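You operate a simulated robot arm through the tools that you are given. There is no shell and no other tool.

You are at the controls of a simulated two-armed robot. One attempt, no reset.

TASK
Candle turntable cup 2's egg and put it in the short white rack.
Fine: white turntable; the rack's free cup; lamp off, grey knob back at 1, no egg damaged, the others left in their cups. Set down upright: what you pick out.
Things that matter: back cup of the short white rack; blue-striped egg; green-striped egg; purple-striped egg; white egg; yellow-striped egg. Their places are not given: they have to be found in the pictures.

It is judged by the outcome, as a careful person would: the job done as asked, and still so three seconds after it is handed in. It fails if anything else is knocked over, pushed out of place, dropped, spilled or broken.

THE ROBOT
Two 6-joint arms with two-finger grippers on one trunk that stands fixed in place. Base frame: the origin is at the foot of the trunk, x ahead of it, y to its left, z up. Units: mm, degrees, N and s.
The left shoulder is at [70, 148, 1207], the right one opposite. With the tool pointing down near the work surface each hand reaches from about 600 to 720 mm from the base axis, measured 20 degrees to its own side. Payload 2.45 kg a hand.
The TCP of each hand is the grasp point between the finger pads, 30 mm short of the fingertips. In the tool frame z runs along the fingers and y along their closing line. The gripper opens to 106 mm; its body begins 79 mm behind the TCP.
Orientation is that of the tool frame in the base frame, as a unit quaternion [x, y, z, w]. With the fingers straight down and closing along the base's y, the tool's x points along the base's -x, its y along +y and its z along -z.

THE INTERFACE
- The arms move only by the tool nudge_tool. It takes "left_series", "right_series" or both (then of equal length, played together; a hand with none holds still); each is a list of rows, each a list of 6 numbers: the shift along the tool's x, y, z in mm, then the turn, a rotation vector about the tool's x, y, z in degrees. In form: [[dx, dy, dz, wx, wy, wz], ...]. A call has 1 to 20 rows; each row shifts and turns the commanded pose from where the row before left it, along the tool's axes as they then stand. "left_fingers" and "right_fingers" are, for a hand that has rows, the opening, from 0 (shut) to 1 (fully open), set as the call begins (left out, the last holds). Rows are played at 5 a second. More than 50 mm and 8.6 degrees between two rows, or a gripper value outside its range, and nothing of the call is played. Where a pose cannot be reached the arm comes as near as it can. A force on the tool above 40 N (or 10 N above the force at the start of the call, whichever is more), or a blocked arm, ends the call early, and 0.2 s more pass. Each finger travels about 72 mm/s and halts on what it meets, pressing with about 21 N; the grip force reading is that of the motor and also rises with nothing between the fingers. The clock runs only during rows and for 0.2 s after the last one: add rows that do not move to give the fingers time. The reply holds the time, the measured pose of the TCP, the force on the tool along the base axes, the opening and the grip force, in the units named above and with some noise, with the torque about the TCP (base axes, N m) and any sound that the robot's microphone picked up, and new pictures: "show" is both (left out), scene, wrist or none (wrist: the cameras of the hands that moved).
- Cameras (640 x 400 px; columns grow to the right, rows downward): "scene" is now at [118.1, 55.6, 1433.7]; the picture's right is [0.63, -0.77, 0.00], its down [-0.46, -0.38, -0.80] and it looks along [0.62, 0.51, -0.60] (base axes); focal length 249 px, centre (320, 200). "left" rides on the left gripper at [76, 2, -106] in its tool frame; the picture's right is [-0.02, 1.00, 0.00], its down [-0.78, -0.02, -0.62] and it looks along [-0.62, -0.01, 0.78] (tool axes); focal length 247 px, centre (320, 200). "right" rides on the right gripper at [76, -2, -106] in its tool frame; the picture's right is [0.02, 1.00, 0.00], its down [-0.78, 0.02, -0.62] and it looks along [-0.62, 0.01, 0.78] (tool axes); focal length 247 px, centre (320, 200).
- move_column(by): slides the trunk up (or, below 0, down) by that many mm; the arms and the scene camera ride with it, the base frame stays. It gives what a move gives, with no picture.
- pan_tilt(pan, tilt): turns the head with the scene camera to pan (to the left, within 86 degrees either way) and tilt (down, from -29 to 69), counted from straight ahead of the robot. It gives what a move gives, and a new picture of the scene camera.
- locate(camera, pixels): for up to 12 pixels [column, row] of the newest picture of that camera ("zoom" is the newest enlarged one), the place [x, y, z] in the base frame of the surface seen there, good to about 3 mm. It takes no simulated time.
- enlarge(camera, box): a new picture of the part [left, top, right, bottom] of that camera's present view, enlarged. It takes no simulated time.
- close_job(): hands the job in; it is judged then, once.

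Unless the task says otherwise, let go and move clear before handing in.

The tools are called after ">>>" by a JSON object that holds its "name" and its "arguments". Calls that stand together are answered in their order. nudge_tool: Moves the arms, as the interface text tells. Its arguments: {"type":"object","properties":{"left_series":{"type":"array"},"left_fingers":{"type":"number"},"right_series":{"type":"array"},"right_fingers":{"type":"number"},"show":{"type":"string","enum":["both","scene","wrist","none"]}},"required":[]} The other tools are called the same way: move_column (by) moves the trunk up or down; pan_tilt (pan, tilt) turns the head that bears the scene camera; locate (camera, pixels) gives the place of the surface under pixels of a picture; enlarge (camera, box) takes an enlarged picture of a part of a camera's view; close_job () hands the job in.

At the start:

```text
time_s: 0.0
left_tool_pos: [370.5, 476.7, 1223.5]
left_tcp_rot: [0.0, 1.0, 0.0, 0.0]
left_ft_force: [0.5, -0.1, -0.5]
left_ft_torque: [-0.02, 0.01, -0.01]
left_finger_gap: 105.9
left_grasp_force: 0.1
right_tool_pos: [603.8, 1.1, 1221.9]
right_tcp_rot: [0.001, 1.0, 0.0, 0.0]
right_ft_force: [-0.6, -0.3, 0.1]
right_ft_torque: [-0.02, 0.02, -0.01]
right_finger_gap: 106.2
right_grasp_force: 0.1
trunk travel left (down, up): [-680.0, 260.0]
head pan, tilt (commanded): [39.3, 36.8]
```

scene: 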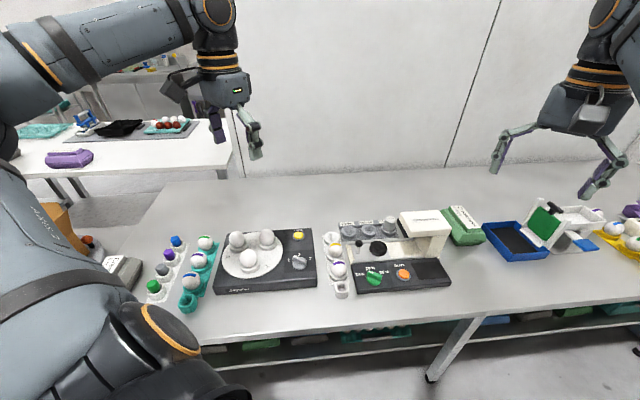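
right: 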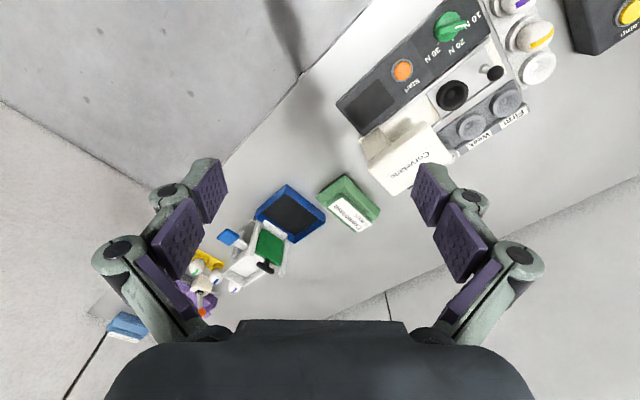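
left: 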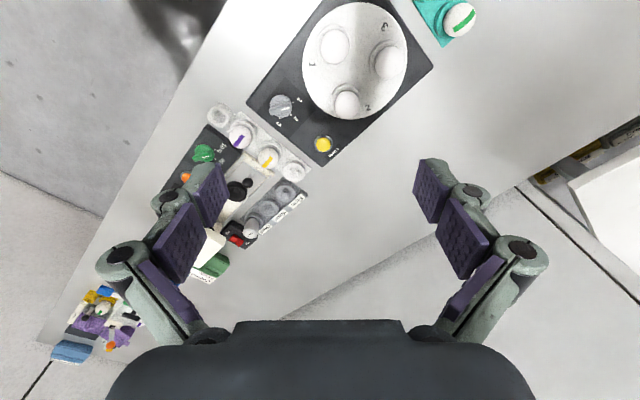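

The scene shows a black candler with a white turntable (around 253,258), a grey knob (298,262), a yellow lamp button (298,236), and a short white rack near (337,265). I'll zoom in on these before moving.

>>> {"name": "enlarge", "arguments": {"camera": "scene", "box": [200, 210, 360, 310]}}

>>> {"name": "enlarge", "arguments": {"camera": "left", "box": [190, 0, 430, 160]}}

>>> {"name": "enlarge", "arguments": {"camera": "scene", "box": [310, 200, 470, 300]}}

```text
4.00 times, centred on (280, 260) of scene
```

zoom: 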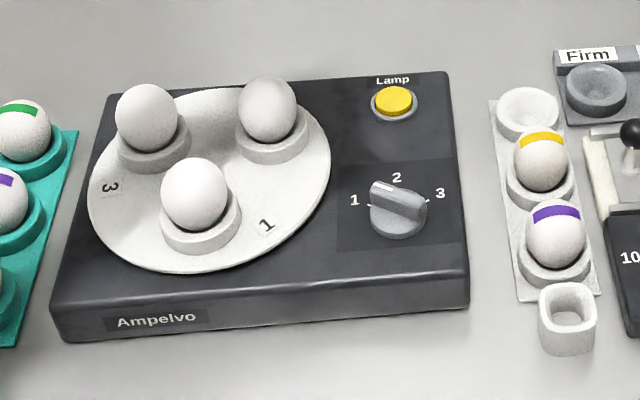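

```text
2.50 times, centred on (310, 80) of left
```

zoom: 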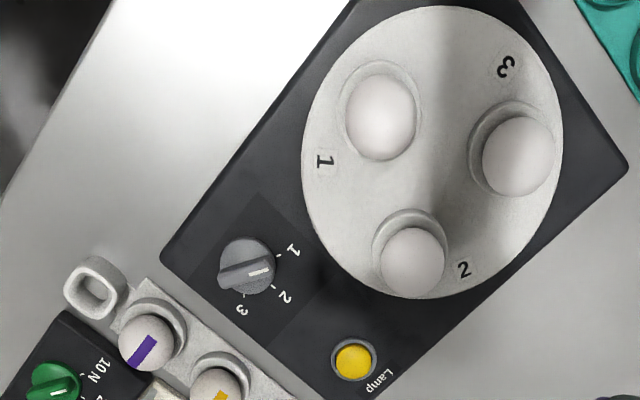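

```text
4.00 times, centred on (390, 250) of scene
```

zoom: 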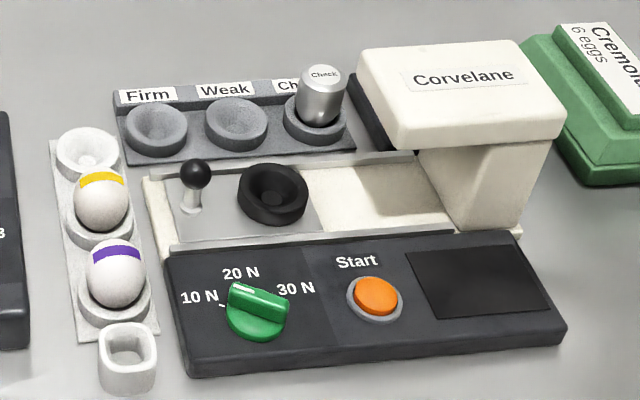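

The zooms show turntable labels 1 and 3 and the knob pointer apparently at 1. The short white rack has yellow- and purple-striped eggs, with its back cup empty. Next I'll measure where things are.

>>> {"name": "locate", "arguments": {"camera": "scene", "pixels": [[237, 240], [267, 237], [248, 258], [298, 236], [300, 259], [332, 237], [335, 250], [339, 269], [341, 287], [250, 262], [318, 285], [215, 290]]}}

>>> {"name": "locate", "arguments": {"camera": "left", "pixels": [[336, 45], [388, 62], [347, 103], [323, 144], [282, 106], [293, 172], [268, 157], [241, 137], [217, 116], [360, 60], [340, 160], [250, 105]]}}

>>> {"name": "enlarge", "arguments": {"camera": "scene", "box": [100, 225, 228, 305]}}

>>> {"name": "enlarge", "arguments": {"camera": "scene", "box": [480, 190, 640, 290]}}

```text
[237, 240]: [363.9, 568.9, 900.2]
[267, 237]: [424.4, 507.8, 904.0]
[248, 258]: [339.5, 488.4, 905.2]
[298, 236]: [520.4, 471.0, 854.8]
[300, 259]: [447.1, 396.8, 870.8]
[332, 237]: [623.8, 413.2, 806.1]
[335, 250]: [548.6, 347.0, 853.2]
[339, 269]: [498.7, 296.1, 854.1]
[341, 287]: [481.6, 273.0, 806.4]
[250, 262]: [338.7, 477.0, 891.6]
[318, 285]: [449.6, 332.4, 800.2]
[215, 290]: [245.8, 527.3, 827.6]
```

```text
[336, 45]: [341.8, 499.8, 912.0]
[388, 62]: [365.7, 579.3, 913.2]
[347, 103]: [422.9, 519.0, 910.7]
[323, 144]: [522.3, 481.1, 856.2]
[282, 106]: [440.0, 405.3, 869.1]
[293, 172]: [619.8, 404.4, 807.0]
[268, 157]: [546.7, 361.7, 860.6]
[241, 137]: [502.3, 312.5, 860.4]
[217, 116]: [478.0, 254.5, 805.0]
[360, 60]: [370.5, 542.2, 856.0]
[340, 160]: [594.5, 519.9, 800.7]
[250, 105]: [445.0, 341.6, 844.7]
```

```text
5.00 times, centred on (164, 265) of scene
```

zoom: 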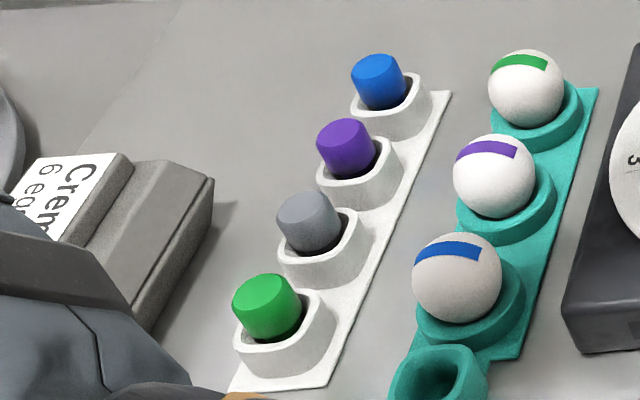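

```text
4.00 times, centred on (560, 240) of scene
```

zoom: 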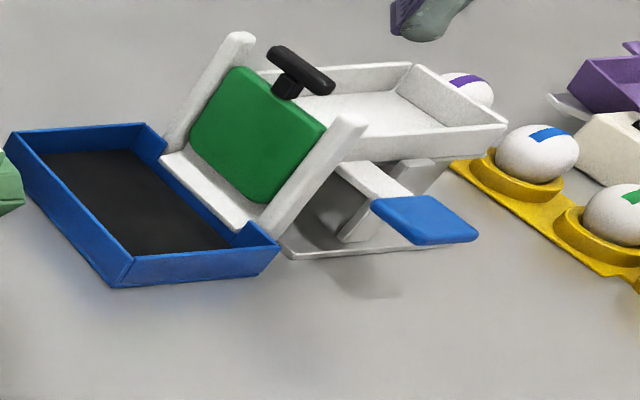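

Table is at z≈800, disc ≈856, egg tops ≈912. Egg 1 is near (341,497), egg 2 near (423,517) and egg 3 near (365,577). Before lowering the trunk I'll look around at the arms and what lies beneath them.

>>> {"name": "pan_tilt", "arguments": {"pan": 75, "tilt": 30}}

>>> {"name": "pan_tilt", "arguments": {"pan": -10, "tilt": 40}}

>>> {"name": "pan_tilt", "arguments": {"pan": 45, "tilt": 55}}

```text
time_s: 1.0
left_tool_pos: [369.6, 476.0, 1221.9]
left_tcp_rot: [0.0, 1.0, 0.001, 0.0]
left_ft_force: [0.3, 0.0, 0.4]
left_ft_torque: [-0.02, -0.01, 0.02]
left_finger_gap: 106.2
left_grasp_force: 0.1
right_tool_pos: [603.8, 0.5, 1222.1]
right_tcp_rot: [0.0, 1.0, 0.001, -0.001]
right_ft_force: [0.0, 0.0, 0.4]
right_ft_torque: [0.0, -0.02, 0.01]
right_finger_gap: 106.0
right_grasp_force: 0.1
trunk travel left (down, up): [-680.0, 260.0]
head pan, tilt (commanded): [75.0, 30.0]
```

scene: 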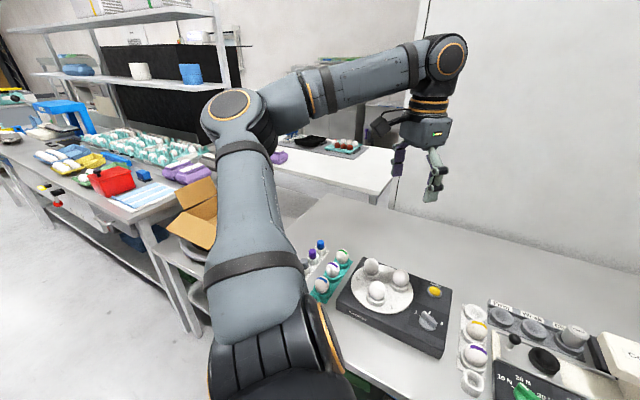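

```text
time_s: 2.6
left_tool_pos: [370.1, 478.1, 1222.8]
left_tcp_rot: [0.0, 1.0, 0.0, -0.001]
left_ft_force: [0.6, 0.0, 0.4]
left_ft_torque: [0.05, 0.0, -0.02]
left_finger_gap: 106.3
left_grasp_force: 0.1
right_tool_pos: [603.8, 0.6, 1222.4]
right_tcp_rot: [0.0, 1.0, 0.0, 0.0]
right_ft_force: [-0.5, -0.1, 0.6]
right_ft_torque: [0.0, -0.02, 0.01]
right_finger_gap: 106.0
right_grasp_force: 0.0
trunk travel left (down, up): [-680.0, 260.0]
head pan, tilt (commanded): [-10.0, 40.0]
```

scene: 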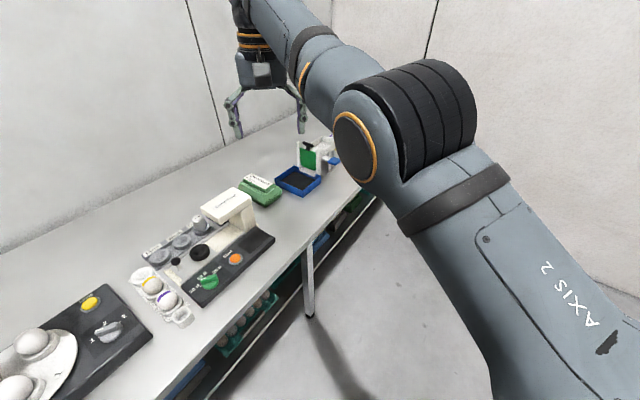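

```text
time_s: 3.9
left_tool_pos: [371.3, 476.8, 1223.5]
left_tcp_rot: [0.0, 1.0, -0.001, -0.001]
left_ft_force: [-1.0, -0.2, 0.1]
left_ft_torque: [-0.04, -0.04, 0.01]
left_finger_gap: 106.1
left_grasp_force: 0.1
right_tool_pos: [602.8, 1.3, 1222.4]
right_tcp_rot: [0.0, 1.0, 0.0, 0.001]
right_ft_force: [0.2, 0.3, -0.1]
right_ft_torque: [0.0, 0.02, -0.02]
right_finger_gap: 106.1
right_grasp_force: 0.0
trunk travel left (down, up): [-680.0, 260.0]
head pan, tilt (commanded): [45.0, 55.0]
```

scene: 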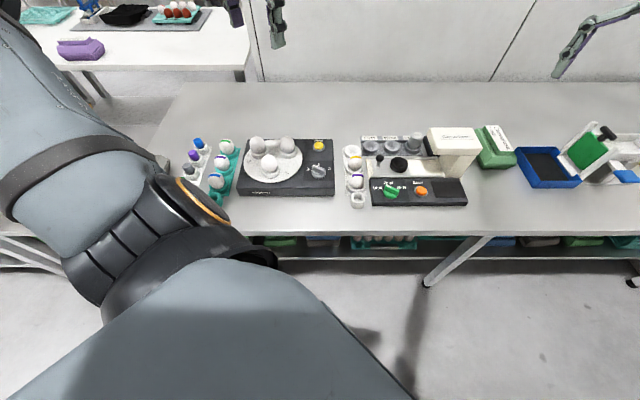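

The left arm is elbow-up, with the hand above the bench. I'll measure the bench's front edge and the arm parts to judge how far the trunk can drop.

>>> {"name": "locate", "arguments": {"camera": "scene", "pixels": [[300, 233], [400, 233], [520, 233], [240, 225], [150, 285], [60, 215], [230, 285], [180, 210], [30, 100], [290, 275], [350, 330], [190, 172]]}}

>>> {"name": "enlarge", "arguments": {"camera": "scene", "box": [160, 110, 360, 235]}}

```text
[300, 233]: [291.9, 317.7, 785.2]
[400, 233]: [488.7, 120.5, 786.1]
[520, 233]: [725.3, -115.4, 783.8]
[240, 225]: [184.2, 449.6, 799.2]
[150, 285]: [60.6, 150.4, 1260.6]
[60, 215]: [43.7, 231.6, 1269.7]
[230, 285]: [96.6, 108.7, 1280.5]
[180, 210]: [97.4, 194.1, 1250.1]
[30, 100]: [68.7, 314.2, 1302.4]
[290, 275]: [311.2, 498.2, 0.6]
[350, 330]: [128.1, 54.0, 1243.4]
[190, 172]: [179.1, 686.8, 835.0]
```

```text
3.20 times, centred on (260, 172) of scene
```

zoom: 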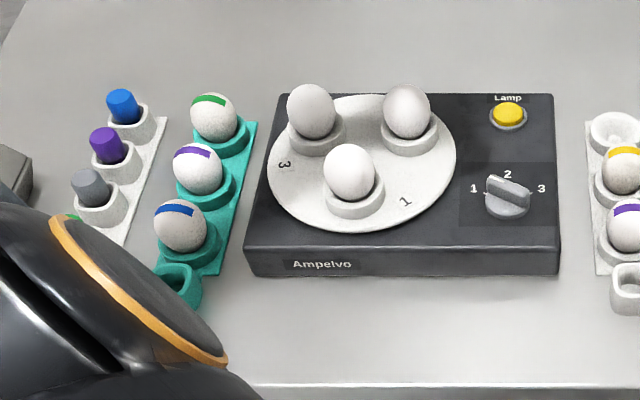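

The bench edge runs along x+y≈610, well ahead of the shoulders. I'll check object heights under the right hand before lowering.

>>> {"name": "locate", "arguments": {"camera": "scene", "pixels": [[455, 138], [492, 140], [545, 155], [590, 150], [605, 132], [415, 140], [398, 163], [378, 158], [635, 150], [530, 130], [570, 65], [560, 120]]}}

```text
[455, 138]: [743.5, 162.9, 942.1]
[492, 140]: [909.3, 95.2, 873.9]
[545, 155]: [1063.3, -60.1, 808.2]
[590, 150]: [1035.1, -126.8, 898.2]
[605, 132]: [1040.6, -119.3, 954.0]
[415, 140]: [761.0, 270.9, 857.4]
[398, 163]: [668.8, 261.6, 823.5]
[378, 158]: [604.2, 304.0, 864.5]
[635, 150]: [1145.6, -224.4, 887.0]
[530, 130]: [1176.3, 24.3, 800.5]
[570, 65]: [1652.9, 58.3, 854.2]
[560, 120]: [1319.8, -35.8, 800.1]
```

Nothing tall sits under either hand: the right hand is over the bench edge, and the left is over egg 1, whose top is at about 915. Lowering the trunk 200 mm leaves the fingertips at about 990.

>>> {"name": "move_column", "arguments": {"by": -200}}

>>> {"name": "pan_tilt", "arguments": {"pan": 48, "tilt": 38}}

>>> {"name": "enlarge", "arguments": {"camera": "left", "box": [100, 0, 540, 275]}}

```text
time_s: 6.0
left_tool_pos: [370.2, 476.0, 1023.4]
left_tcp_rot: [-0.001, 1.0, 0.0, 0.001]
left_ft_force: [0.5, 0.0, 0.5]
left_ft_torque: [0.02, 0.04, 0.02]
left_finger_gap: 106.1
left_grasp_force: 0.1
right_tool_pos: [602.9, 0.3, 1023.6]
right_tcp_rot: [0.0, 1.0, 0.0, 0.0]
right_ft_force: [1.1, 0.0, -0.4]
right_ft_torque: [-0.01, -0.03, -0.03]
right_finger_gap: 105.8
right_grasp_force: 0.1
trunk travel left (down, up): [-480.0, 460.0]
head pan, tilt (commanded): [45.0, 55.0]
```

```text
time_s: 6.8
left_tool_pos: [371.0, 477.1, 1023.4]
left_tcp_rot: [0.0, 1.0, -0.001, 0.001]
left_ft_force: [-0.4, -0.8, -0.6]
left_ft_torque: [-0.02, -0.01, 0.03]
left_finger_gap: 106.0
left_grasp_force: 0.1
right_tool_pos: [603.8, 0.2, 1022.9]
right_tcp_rot: [0.0, 1.0, 0.0, 0.0]
right_ft_force: [0.0, 0.0, -0.3]
right_ft_torque: [0.0, 0.01, 0.02]
right_finger_gap: 106.0
right_grasp_force: 0.2
trunk travel left (down, up): [-480.0, 460.0]
head pan, tilt (commanded): [48.0, 38.0]
```

scene: 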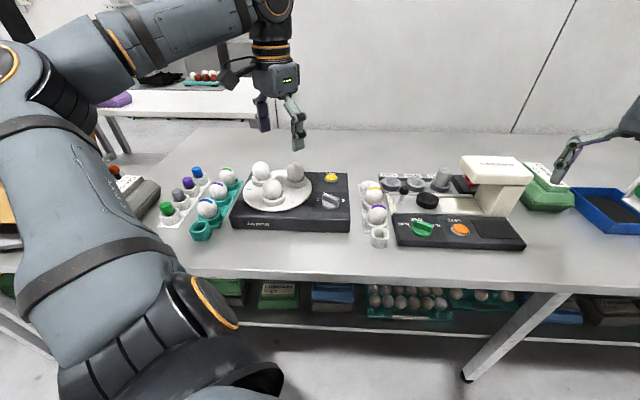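

```text
1.45 times, centred on (320, 138) of left
```

zoom: 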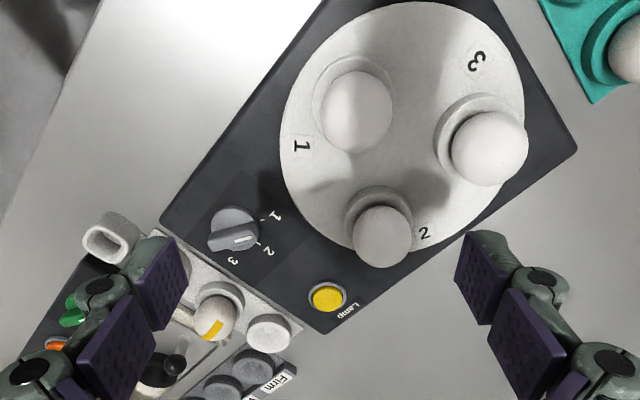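

The pointer on the grey knob sits at 1 (bar pointing right toward the tick at zoom (263,219)). I'll get base-frame positions of the knob, ticks, lamp button, and cups from this zoom.

>>> {"name": "locate", "arguments": {"camera": "zoom", "pixels": [[263, 219], [258, 243], [238, 255], [210, 246], [256, 237], [235, 241], [235, 213], [326, 297], [268, 327], [268, 345], [216, 316], [381, 235]]}}

>>> {"name": "enlarge", "arguments": {"camera": "left", "box": [220, 120, 316, 180]}}

```text
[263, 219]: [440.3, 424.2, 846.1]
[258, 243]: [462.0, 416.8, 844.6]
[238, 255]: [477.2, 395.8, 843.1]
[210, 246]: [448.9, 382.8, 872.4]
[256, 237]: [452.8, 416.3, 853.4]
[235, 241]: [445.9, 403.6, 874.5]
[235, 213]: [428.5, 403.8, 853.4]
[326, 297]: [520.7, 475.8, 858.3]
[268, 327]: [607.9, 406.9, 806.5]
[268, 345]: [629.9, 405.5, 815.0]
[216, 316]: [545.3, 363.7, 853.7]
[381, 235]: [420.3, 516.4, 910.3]
```

```text
6.67 times, centred on (268, 150) of left
```

zoom: 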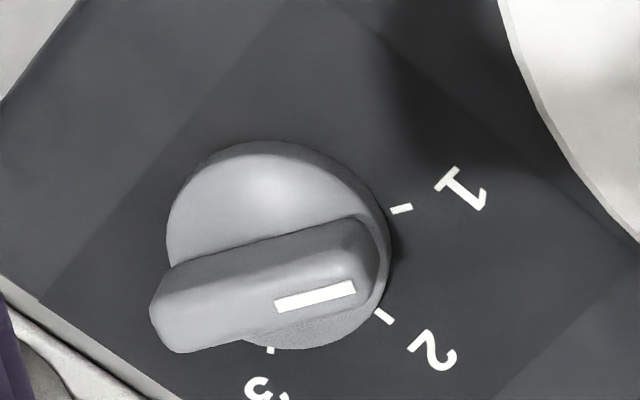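

The close view confirms the bar points at tick 1. I'll measure the ticks and knob outline precisely.

>>> {"name": "locate", "arguments": {"camera": "zoom", "pixels": [[396, 210], [380, 313], [271, 350], [200, 295], [365, 250], [280, 275], [313, 297], [270, 145], [170, 230], [390, 260], [300, 345], [290, 200]]}}

```text
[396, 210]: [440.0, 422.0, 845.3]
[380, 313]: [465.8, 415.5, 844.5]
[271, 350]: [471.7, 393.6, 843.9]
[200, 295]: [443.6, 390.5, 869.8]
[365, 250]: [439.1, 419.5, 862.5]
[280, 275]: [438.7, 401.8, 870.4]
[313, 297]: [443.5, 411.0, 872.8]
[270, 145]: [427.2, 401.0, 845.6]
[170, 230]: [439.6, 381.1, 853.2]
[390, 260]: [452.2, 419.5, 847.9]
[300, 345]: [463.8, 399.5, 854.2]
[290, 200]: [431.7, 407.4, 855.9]
```

Knob centre is about (446,400), its bar top z≈873, and ticks 1/2/3 sit at bearings of about 105°, 45° and −15°. I'll move the left hand above the knob and yaw it +105° so the fingers straddle the bar.

>>> {"name": "nudge_tool", "arguments": {"left_series": [[-25, -26, 0, 0, 0, 0], [-25, -26, 0, 0, 0, 0], [-26, -25, 0, 0, 0, 0], [0, 0, 0, 0, 0, -7.5], [0, 0, 0, 0, 0, -7.5], [0, 0, 0, 0, 0, -7.5], [0, 0, 0, 0, 0, -7.5], [0, 0, 0, 0, 0, -7.5], [0, 0, 0, 0, 0, -7.5], [0, 0, 0, 0, 0, -7.5], [0, 0, 0, 0, 0, -7.5], [0, 0, 0, 0, 0, -7.5], [0, 0, 0, 0, 0, -7.5], [0, 0, 0, 0, 0, -7.5], [0, 0, 0, 0, 0, -7.5], [0, 0, 0, 0, 0, -7.5], [0, 0, 0, 0, 0, -7.5], [0, 0, 0, 0, 0, 0]], "left_fingers": 0.45}}

```text
time_s: 10.6
left_tool_pos: [446.0, 399.4, 1023.0]
left_tcp_rot: [0.793, -0.609, 0.001, -0.001]
left_ft_force: [0.0, 0.0, 0.0]
left_ft_torque: [-0.02, -0.02, 0.03]
left_finger_gap: 47.5
left_grasp_force: 0.0
right_tool_pos: [604.5, 1.2, 1024.0]
right_tcp_rot: [-0.001, 1.0, 0.0, 0.0]
right_ft_force: [-0.1, -1.1, -0.5]
right_ft_torque: [0.01, 0.02, -0.01]
right_finger_gap: 106.3
right_grasp_force: 0.1
trunk travel left (down, up): [-480.0, 460.0]
head pan, tilt (commanded): [48.0, 38.0]
```

scene: 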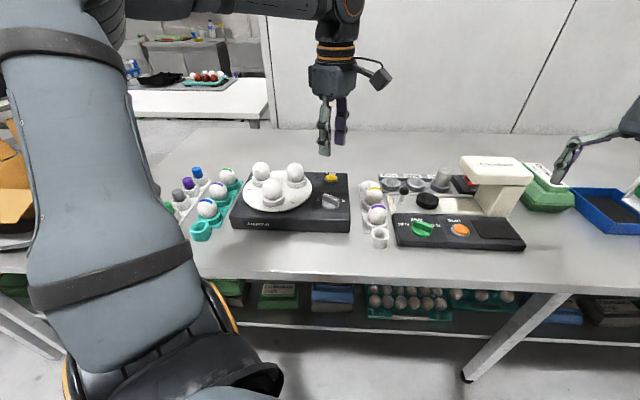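
left: 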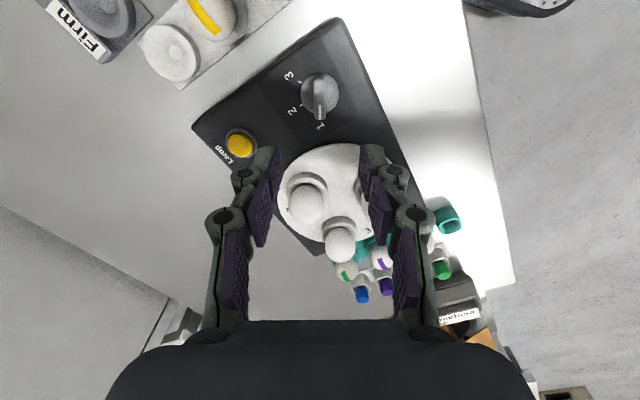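

The hand is at yaw +105° above the knob, whose bar shows vertical at (319,97), between the fingers. I'll refine the knob centre from this view.

>>> {"name": "enlarge", "arguments": {"camera": "left", "box": [272, 60, 368, 140]}}

```text
5.00 times, centred on (320, 100) of left
```

zoom: 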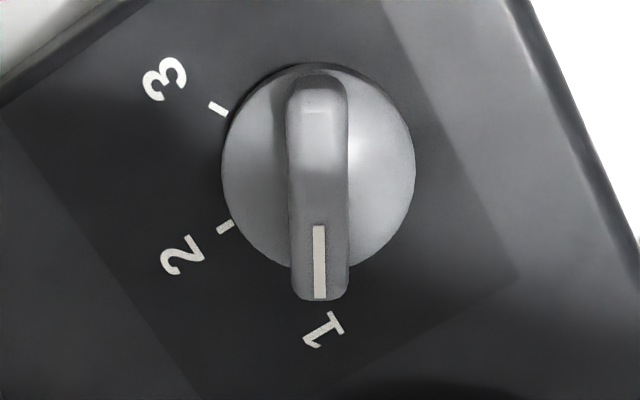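

>>> {"name": "locate", "arguments": {"camera": "zoom", "pixels": [[318, 110], [318, 290], [318, 200], [290, 200], [346, 200], [222, 170], [415, 170], [318, 70], [219, 109], [225, 228], [250, 230], [390, 110]]}}

```text
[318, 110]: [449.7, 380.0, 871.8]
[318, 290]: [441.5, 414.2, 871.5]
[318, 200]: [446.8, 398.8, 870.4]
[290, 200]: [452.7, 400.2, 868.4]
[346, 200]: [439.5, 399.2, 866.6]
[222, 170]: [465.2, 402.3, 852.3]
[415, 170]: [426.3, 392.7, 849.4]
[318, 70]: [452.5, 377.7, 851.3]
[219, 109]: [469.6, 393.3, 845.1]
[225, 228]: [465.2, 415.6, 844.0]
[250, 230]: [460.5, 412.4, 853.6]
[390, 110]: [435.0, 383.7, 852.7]
```

Bar centre is about (445.7,398), aligned with the tool x axis, and 13 mm wide. I'll descend until the tips are about 5 mm above the knob skirt.

>>> {"name": "nudge_tool", "arguments": {"left_series": [[1.3, 0, 40, 0, 0, 0], [0, 0, 35, 0, 0, 0], [0, 0, 25, 0, 0, 0], [0, 0, 15, 0, 0, 0], [0, 0, 10, 0, 0, 0], [0, 0, 8, 0, 0, 0], [0, 0, 0, 0, 0, 0]]}}

```text
time_s: 12.2
left_tool_pos: [446.1, 397.0, 889.3]
left_tcp_rot: [0.793, -0.609, -0.001, 0.0]
left_ft_force: [0.4, -0.2, 0.3]
left_ft_torque: [-0.01, -0.03, 0.0]
left_finger_gap: 47.7
left_grasp_force: 0.1
right_tool_pos: [603.3, -0.1, 1021.9]
right_tcp_rot: [0.0, 1.0, 0.001, 0.0]
right_ft_force: [-0.2, -0.3, 0.8]
right_ft_torque: [0.01, 0.0, 0.04]
right_finger_gap: 106.0
right_grasp_force: 0.0
trunk travel left (down, up): [-480.0, 460.0]
head pan, tilt (commanded): [48.0, 38.0]
```

scene: 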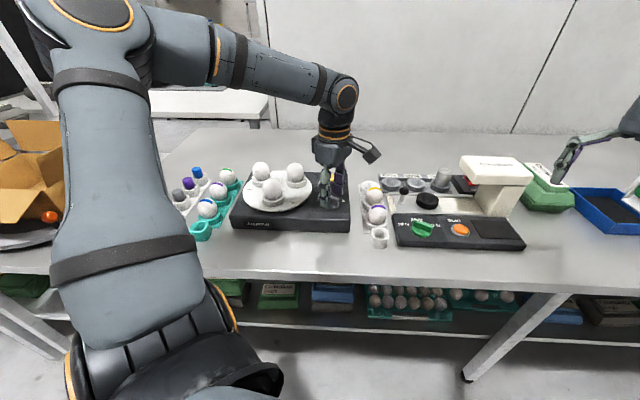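
left: 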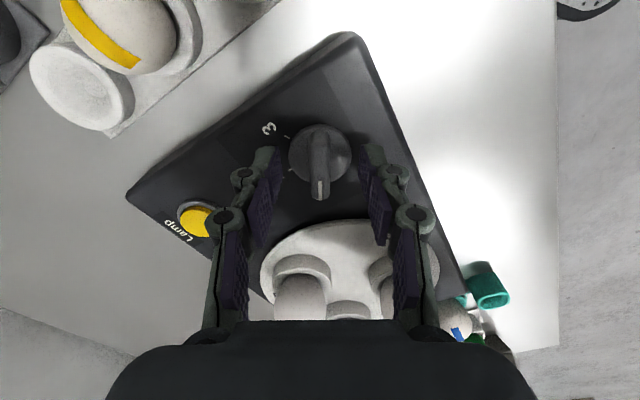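

The fingers straddle the knob bar with tips at z≈859. I'll close on the bar.

>>> {"name": "nudge_tool", "arguments": {"left_series": [[0, 0, 0, 0, 0, 0], [0, 0, 0, 0, 0, 0], [0, 0, 0, 0, 0, 0], [0, 0, 0, 0, 0, 0]], "left_fingers": 0.05}}

```text
time_s: 13.2
left_tool_pos: [447.0, 398.3, 889.5]
left_tcp_rot: [0.793, -0.609, 0.0, -0.001]
left_ft_force: [0.4, 0.6, -2.2]
left_ft_torque: [0.06, 0.01, 0.0]
left_finger_gap: 12.1
left_grasp_force: 39.0
right_tool_pos: [604.1, 0.1, 1022.7]
right_tcp_rot: [-0.001, 1.0, -0.001, -0.001]
right_ft_force: [0.4, -0.1, -0.5]
right_ft_torque: [-0.04, 0.06, 0.02]
right_finger_gap: 105.9
right_grasp_force: 0.1
trunk travel left (down, up): [-480.0, 460.0]
head pan, tilt (commanded): [48.0, 38.0]
```

scene: 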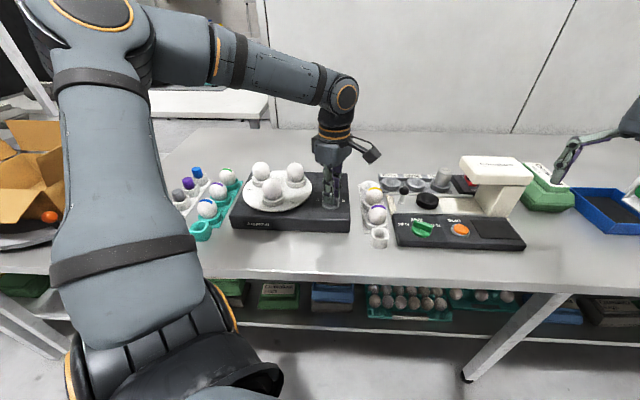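
left: 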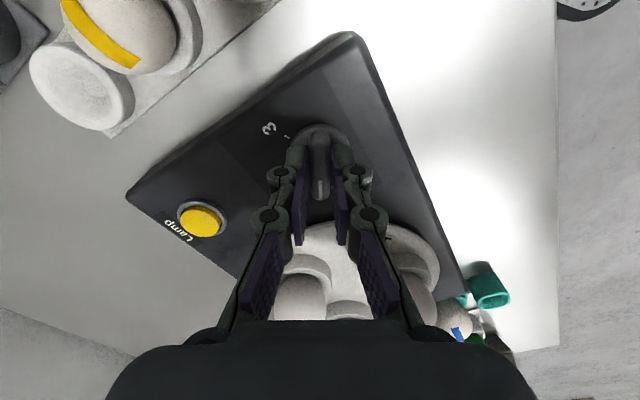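

Gripping the bar at a 12 mm gap. I'll turn the knob slowly toward 2, starting with 15° to see how it and the turntable respond.

>>> {"name": "nudge_tool", "arguments": {"left_series": [[0, 0, 0, 0, 0, 2.5], [0, 0, 0, 0, 0, 2.5], [0, 0, 0, 0, 0, 2.5], [0, 0, 0, 0, 0, 2.5], [0, 0, 0, 0, 0, 2.5], [0, 0, 0, 0, 0, 2.5], [0, 0, 0, 0, 0, 0]]}}

```text
time_s: 14.8
left_tool_pos: [447.3, 398.0, 889.7]
left_tcp_rot: [-0.707, 0.707, -0.001, 0.001]
left_ft_force: [-6.1, -5.0, -4.1]
left_ft_torque: [-0.62, 0.17, -0.02]
left_finger_gap: 12.0
left_grasp_force: 38.6
right_tool_pos: [604.0, 0.7, 1022.3]
right_tcp_rot: [-0.001, 1.0, 0.0, 0.0]
right_ft_force: [0.0, 0.8, -0.4]
right_ft_torque: [-0.01, 0.01, 0.01]
right_finger_gap: 105.9
right_grasp_force: 0.0
trunk travel left (down, up): [-480.0, 460.0]
head pan, tilt (commanded): [48.0, 38.0]
```

scene: 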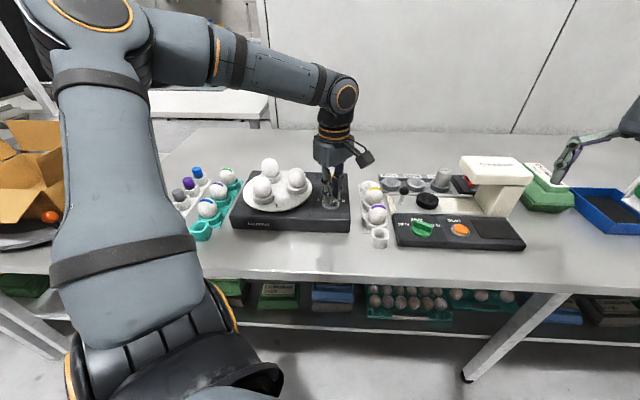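
left: 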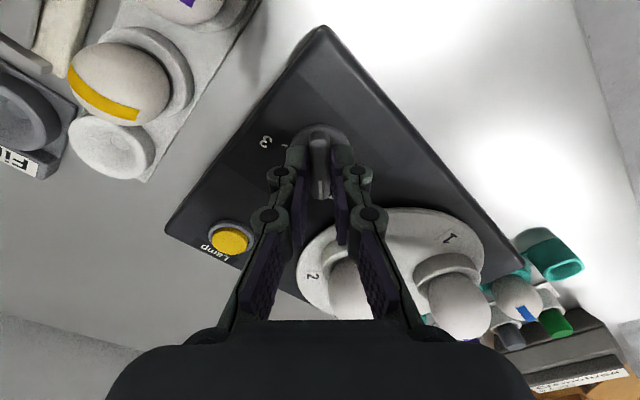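

The turntable turns with the knob, eggs riding steadily, and forces stay small (about 8 N). I'll continue the remaining 45° to position 2.

>>> {"name": "nudge_tool", "arguments": {"left_series": [[0, 0, 0, 0, 0, 2.5], [0, 0, 0, 0, 0, 2.5], [0, 0, 0, 0, 0, 2.5], [0, 0, 0, 0, 0, 2.5], [0, 0, 0, 0, 0, 2.5], [0, 0, 0, 0, 0, 2.5], [0, 0, 0, 0, 0, 2.5], [0, 0, 0, 0, 0, 2.5], [0, 0, 0, 0, 0, 2.5], [0, 0, 0, 0, 0, 2.5], [0, 0, 0, 0, 0, 2.5], [0, 0, 0, 0, 0, 2.5], [0, 0, 0, 0, 0, 2.5], [0, 0, 0, 0, 0, 2.5], [0, 0, 0, 0, 0, 2.5], [0, 0, 0, 0, 0, 2.5], [0, 0, 0, 0, 0, 2.5], [0, 0, 0, 0, 0, 2.5], [0, 0, 0, 0, 0, 0]]}}

```text
time_s: 18.8
left_tool_pos: [444.3, 398.8, 889.8]
left_tcp_rot: [-0.382, 0.924, 0.0, 0.0]
left_ft_force: [-24.6, -7.9, -17.1]
left_ft_torque: [0.17, 0.32, 0.03]
left_finger_gap: 12.2
left_grasp_force: 38.3
right_tool_pos: [601.3, 1.1, 1024.1]
right_tcp_rot: [0.0, 1.0, 0.0, 0.0]
right_ft_force: [-0.2, 0.4, 0.0]
right_ft_torque: [0.02, 0.02, -0.01]
right_finger_gap: 106.0
right_grasp_force: 0.1
trunk travel left (down, up): [-480.0, 460.0]
head pan, tilt (commanded): [48.0, 38.0]
```

scene: 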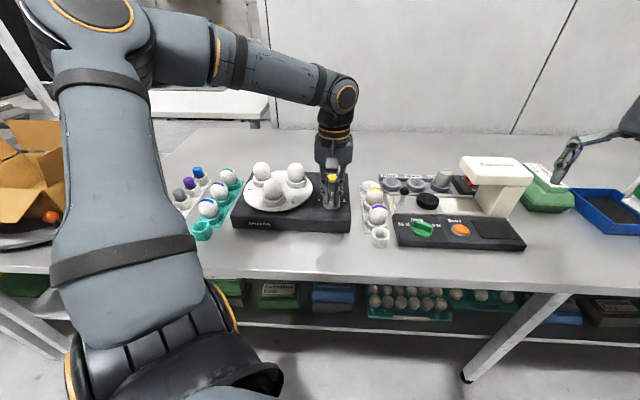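
left: 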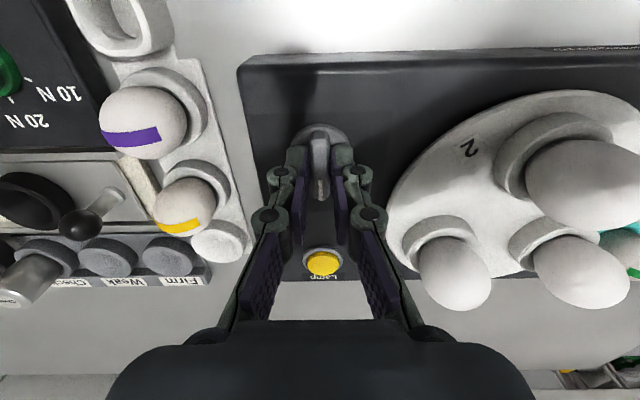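

The egg at cup 2 is now at the front, and label "2" shows in the wrist view. There is 25 N of sideways load from being slightly off-centre. I'll open the fingers to relieve it and check the knob and the unit's position.

>>> {"name": "nudge_tool", "arguments": {"left_series": [[0, 0, 0, 0, 0, 0], [0, 0, 0, 0, 0, 0], [0, 0, 0, 0, 0, 0]], "left_fingers": 0.4}}

>>> {"name": "enlarge", "arguments": {"camera": "scene", "box": [220, 145, 400, 258]}}

>>> {"name": "locate", "arguments": {"camera": "scene", "pixels": [[350, 214], [234, 228], [352, 176], [350, 231], [268, 186], [262, 170], [296, 172]]}}

```text
time_s: 19.6
left_tool_pos: [447.1, 398.8, 889.8]
left_tcp_rot: [-0.384, 0.923, 0.0, 0.001]
left_ft_force: [-0.4, 0.2, 0.2]
left_ft_torque: [-0.03, -0.02, -0.02]
left_finger_gap: 42.3
left_grasp_force: 0.1
right_tool_pos: [604.7, 0.1, 1022.1]
right_tcp_rot: [0.0, 1.0, 0.0, -0.001]
right_ft_force: [0.0, -1.0, 0.2]
right_ft_torque: [0.03, 0.0, -0.02]
right_finger_gap: 105.8
right_grasp_force: 0.1
trunk travel left (down, up): [-480.0, 460.0]
head pan, tilt (commanded): [48.0, 38.0]
```

scene: 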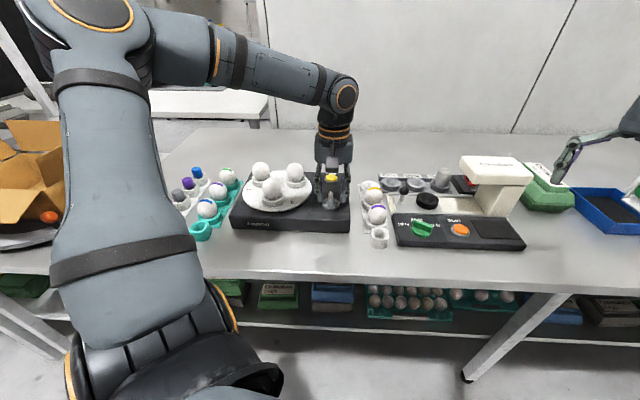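
left: 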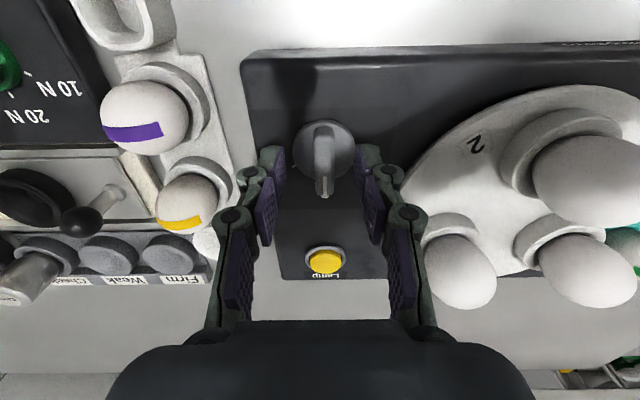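

```text
3.54 times, centred on (310, 202) of scene
```

zoom: 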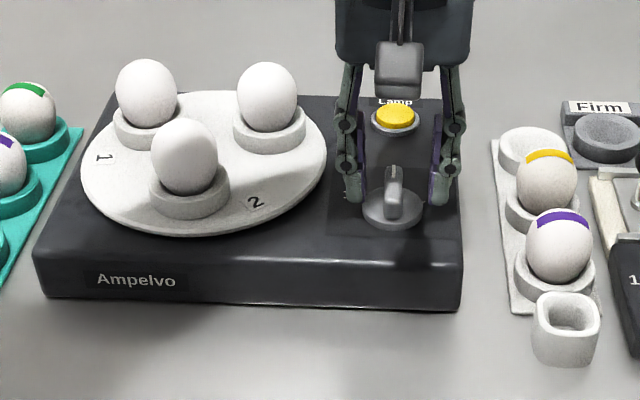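

```text
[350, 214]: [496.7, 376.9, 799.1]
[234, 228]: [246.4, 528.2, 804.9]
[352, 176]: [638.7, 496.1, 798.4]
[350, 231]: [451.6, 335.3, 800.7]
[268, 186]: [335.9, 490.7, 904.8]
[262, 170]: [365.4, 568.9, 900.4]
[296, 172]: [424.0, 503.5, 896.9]
```

The unit hasn't moved (corner still at 246,528), cup 2 is at the front and the knob points at 2. Next I'll locate the yellow Lamp button precisely.

>>> {"name": "locate", "arguments": {"camera": "zoom", "pixels": [[395, 117], [385, 117], [405, 117], [395, 110], [395, 125], [412, 122]]}}

>>> {"name": "locate", "arguments": {"camera": "left", "pixels": [[325, 260], [310, 260], [340, 260], [325, 250], [325, 270], [323, 150]]}}

```text
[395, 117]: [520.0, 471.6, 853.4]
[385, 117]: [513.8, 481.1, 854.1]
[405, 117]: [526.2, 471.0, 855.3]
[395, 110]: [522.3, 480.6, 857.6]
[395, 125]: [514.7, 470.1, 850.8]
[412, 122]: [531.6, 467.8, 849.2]
```

```text
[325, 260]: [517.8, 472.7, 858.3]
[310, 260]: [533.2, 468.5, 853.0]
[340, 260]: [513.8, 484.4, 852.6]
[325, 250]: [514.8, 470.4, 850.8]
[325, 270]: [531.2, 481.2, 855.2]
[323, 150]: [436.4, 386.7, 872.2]
```

Button centre is about (521,475.5), top z≈857. I'll lift, close the fingers, move above the button, and check alignment.

>>> {"name": "nudge_tool", "arguments": {"left_series": [[0, 0, -35, 0, 0, 0], [0, 0, -35, 0, 0, 0], [-36, 0.5, 0, 0, 0, 0], [-36, 0.5, 0, 0, 0, 0], [-34.8, 0.4, 0, 0, 0, 0], [0, 0, 20, 0, 0, 0], [0, 0, 20, 0, 0, 0], [0, 0, 10, 0, 0, 0], [0, 0, 0, 0, 0, 0]], "left_fingers": 0.0}}

```text
time_s: 21.6
left_tool_pos: [521.2, 475.2, 911.5]
left_tcp_rot: [-0.383, 0.924, 0.0, 0.001]
left_ft_force: [-0.1, -0.9, 0.5]
left_ft_torque: [0.0, 0.01, 0.02]
left_finger_gap: 0.0
left_grasp_force: 20.7
right_tool_pos: [603.1, 0.5, 1022.3]
right_tcp_rot: [0.0, 1.0, 0.001, 0.0]
right_ft_force: [0.4, -0.6, -0.3]
right_ft_torque: [0.03, 0.01, -0.03]
right_finger_gap: 106.2
right_grasp_force: 0.0
trunk travel left (down, up): [-480.0, 460.0]
head pan, tilt (commanded): [48.0, 38.0]
```

scene: 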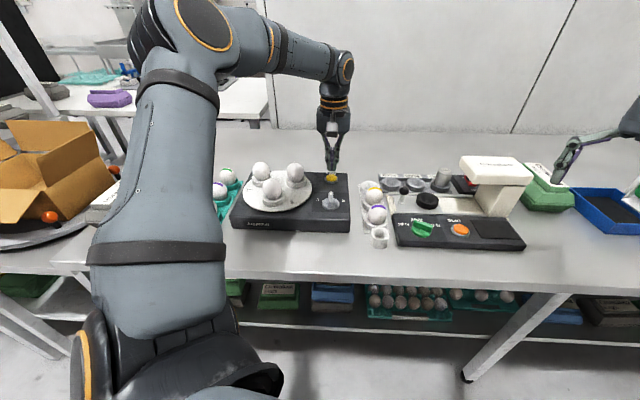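
left: 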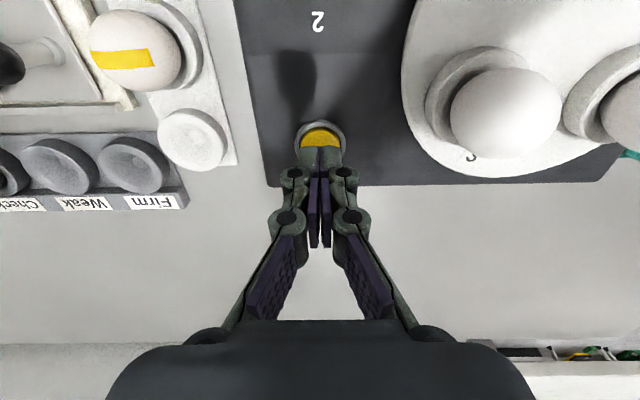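

The closed fingertips sit right above the yellow button. I'll descend to just above it, then press in small steps.

>>> {"name": "nudge_tool", "arguments": {"left_series": [[0, 0, 12, 0, 0, 0], [0, 0, 8, 0, 0, 0], [0, 0, 2, 0, 0, 0], [0, 0, 1.5, 0, 0, 0], [0, 0, 1, 0, 0, 0], [0, 0, 0, 0, 0, 0]]}}

```text
time_s: 23.0
left_tool_pos: [521.4, 474.9, 887.0]
left_tcp_rot: [-0.382, 0.924, 0.0, 0.0]
left_ft_force: [0.5, 0.7, -0.9]
left_ft_torque: [-0.05, 0.0, 0.01]
left_finger_gap: 0.0
left_grasp_force: 21.0
right_tool_pos: [603.9, 0.5, 1023.3]
right_tcp_rot: [0.0, 1.0, -0.001, 0.0]
right_ft_force: [-0.1, -0.3, 0.2]
right_ft_torque: [0.0, 0.01, 0.03]
right_finger_gap: 105.9
right_grasp_force: 0.1
trunk travel left (down, up): [-480.0, 460.0]
head pan, tilt (commanded): [48.0, 38.0]
```

scene: 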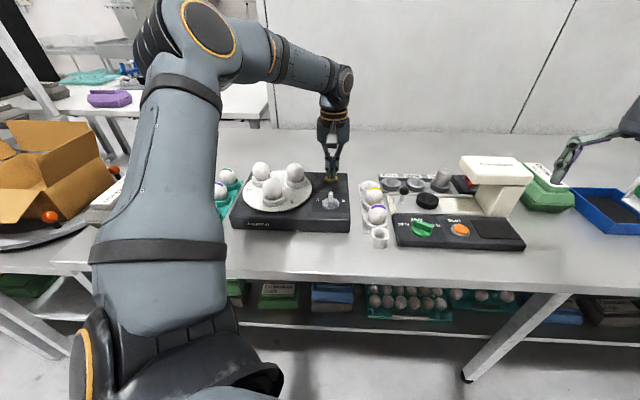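
left: 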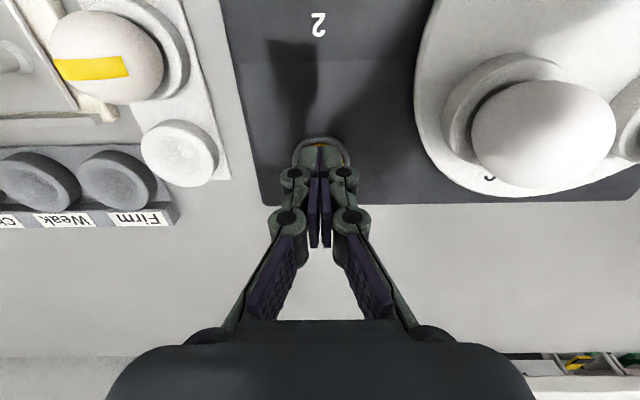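

The tips are at the button face (z≈857) with almost no force yet. I'll press on gently, 1 mm at a time.

>>> {"name": "nudge_tool", "arguments": {"left_series": [[0, 0, 1, 0, 0, 0], [0, 0, 1, 0, 0, 0], [0, 0, 1, 0, 0, 0], [0, 0, 0, 0, 0, 0]]}}

>>> {"name": "enlarge", "arguments": {"camera": "scene", "box": [220, 145, 400, 258]}}

```text
time_s: 24.0
left_tool_pos: [522.0, 475.2, 882.1]
left_tcp_rot: [-0.383, 0.924, 0.0, 0.0]
left_ft_force: [0.0, -0.3, 1.2]
left_ft_torque: [0.0, 0.01, 0.0]
left_finger_gap: 6.2
left_grasp_force: 28.3
right_tool_pos: [604.4, -0.3, 1023.0]
right_tcp_rot: [0.0, 1.0, 0.0, 0.001]
right_ft_force: [-0.1, 0.8, -0.4]
right_ft_torque: [-0.02, 0.02, 0.02]
right_finger_gap: 106.0
right_grasp_force: 0.0
trunk travel left (down, up): [-480.0, 460.0]
head pan, tilt (commanded): [48.0, 38.0]
```

scene: 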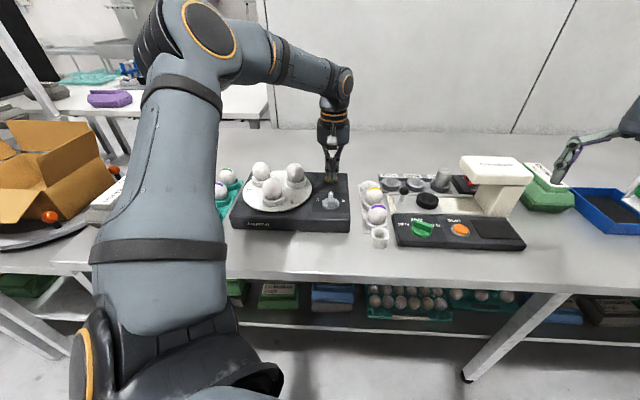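
left: 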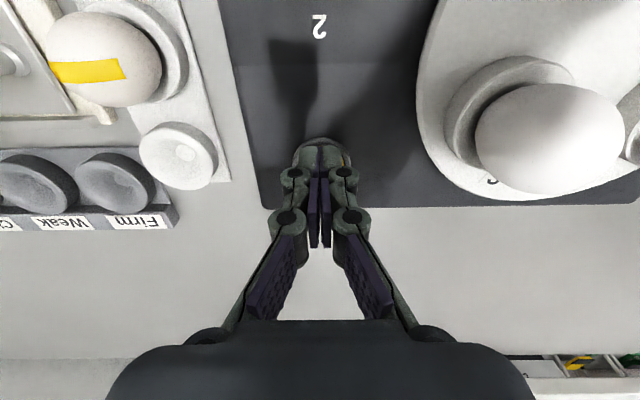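

```text
3.54 times, centred on (310, 202) of scene
```

zoom: 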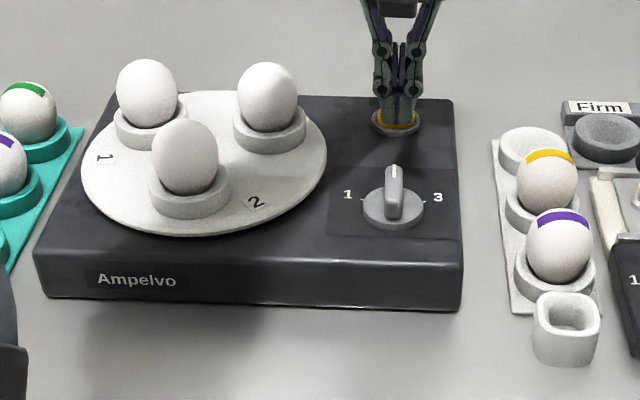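

No lamp glow and no force yet (tips at about 852–854). I'll press a bit further.

>>> {"name": "nudge_tool", "arguments": {"left_series": [[0, 0, 1, 0, 0, 0], [0, 0, 1, 0, 0, 0], [0, 0, 0, 0, 0, 0]]}}

>>> {"name": "enlarge", "arguments": {"camera": "scene", "box": [220, 145, 400, 258]}}

```text
time_s: 24.8
left_tool_pos: [520.7, 475.1, 880.1]
left_tcp_rot: [-0.383, 0.924, 0.0, 0.001]
left_ft_force: [-0.5, -0.4, 2.3]
left_ft_torque: [-0.01, 0.05, -0.03]
left_finger_gap: 5.7
left_grasp_force: 28.7
right_tool_pos: [603.5, 0.9, 1022.7]
right_tcp_rot: [0.0, 1.0, 0.0, -0.001]
right_ft_force: [0.1, 0.7, 0.0]
right_ft_torque: [0.0, -0.01, -0.02]
right_finger_gap: 105.9
right_grasp_force: 0.0
trunk travel left (down, up): [-480.0, 460.0]
head pan, tilt (commanded): [48.0, 38.0]
```

scene: 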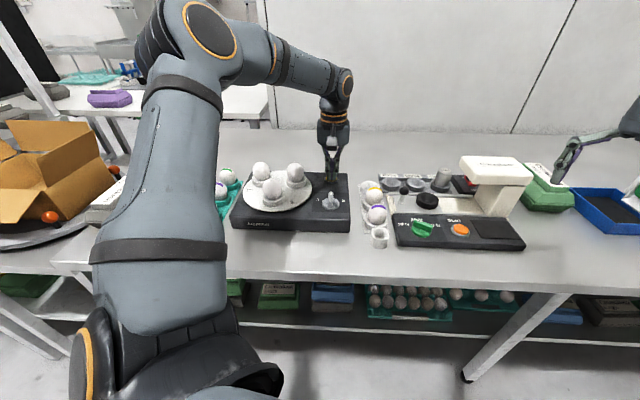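
left: 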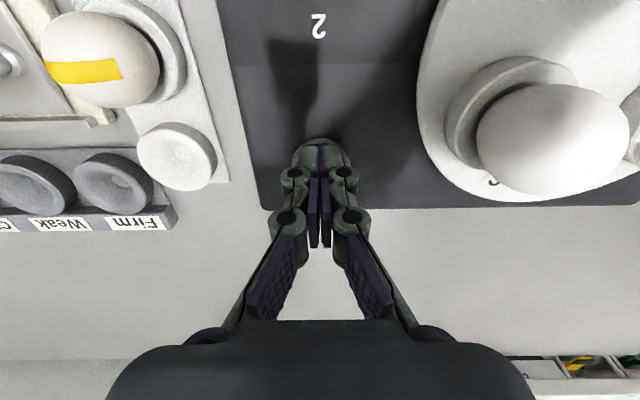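

```text
3.54 times, centred on (310, 202) of scene
```

zoom: 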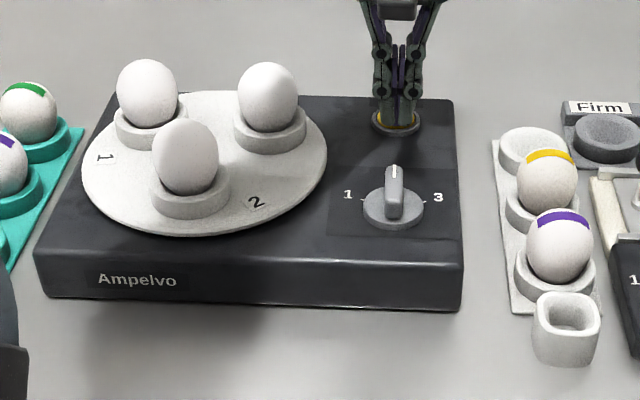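

Still light contact (2 N) and no glow. I'll continue pressing down in 1 mm steps.

>>> {"name": "nudge_tool", "arguments": {"left_series": [[0, 0, 1, 0, 0, 0], [0, 0, 1, 0, 0, 0], [0, 0, 0, 0, 0, 0]]}}

>>> {"name": "enlarge", "arguments": {"camera": "scene", "box": [220, 145, 400, 258]}}

>>> {"name": "enlarge", "arguments": {"camera": "left", "box": [270, 120, 366, 180]}}

```text
time_s: 25.6
left_tool_pos: [521.5, 474.7, 878.4]
left_tcp_rot: [-0.383, 0.924, 0.0, 0.001]
left_ft_force: [2.1, 0.8, 3.2]
left_ft_torque: [0.01, -0.05, 0.02]
left_finger_gap: 5.9
left_grasp_force: 28.6
right_tool_pos: [603.2, 1.2, 1023.3]
right_tcp_rot: [0.0, 1.0, 0.0, 0.0]
right_ft_force: [0.5, 0.3, 0.0]
right_ft_torque: [0.01, -0.02, -0.01]
right_finger_gap: 105.8
right_grasp_force: 0.1
trunk travel left (down, up): [-480.0, 460.0]
head pan, tilt (commanded): [48.0, 38.0]
heard: click
```

scene: 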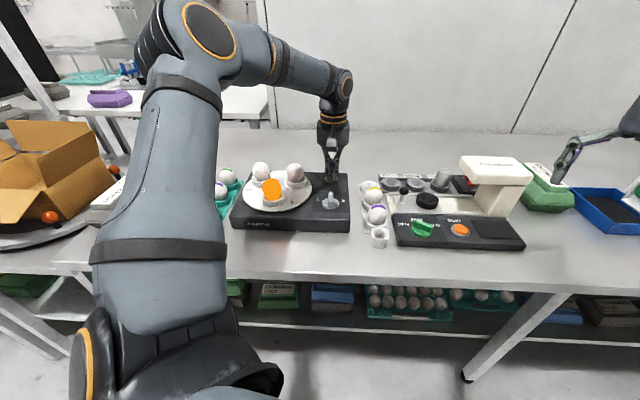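
left: 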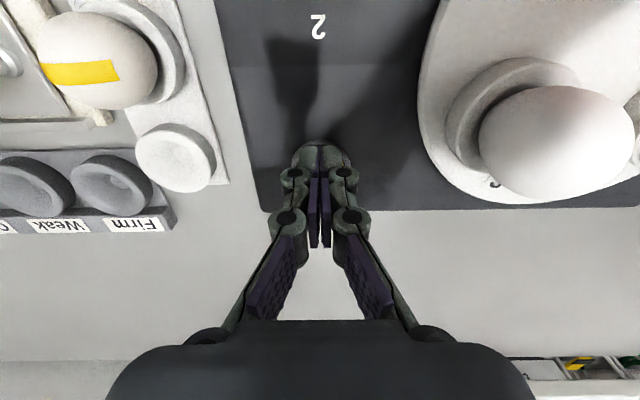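

```text
3.54 times, centred on (310, 202) of scene
```

zoom: 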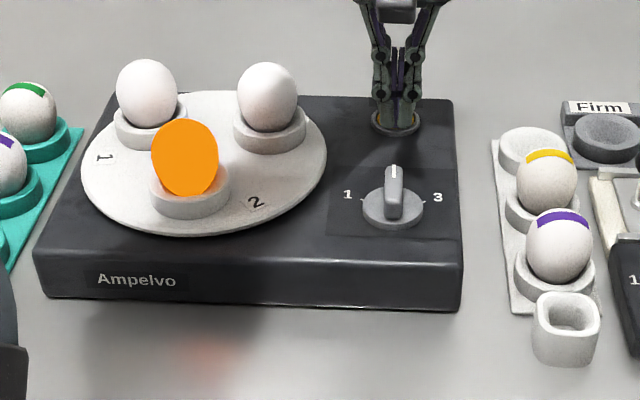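

```text
6.67 times, centred on (318, 150) of left
```

zoom: 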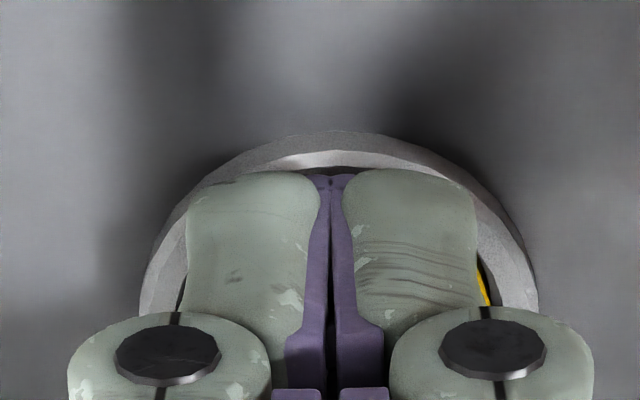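

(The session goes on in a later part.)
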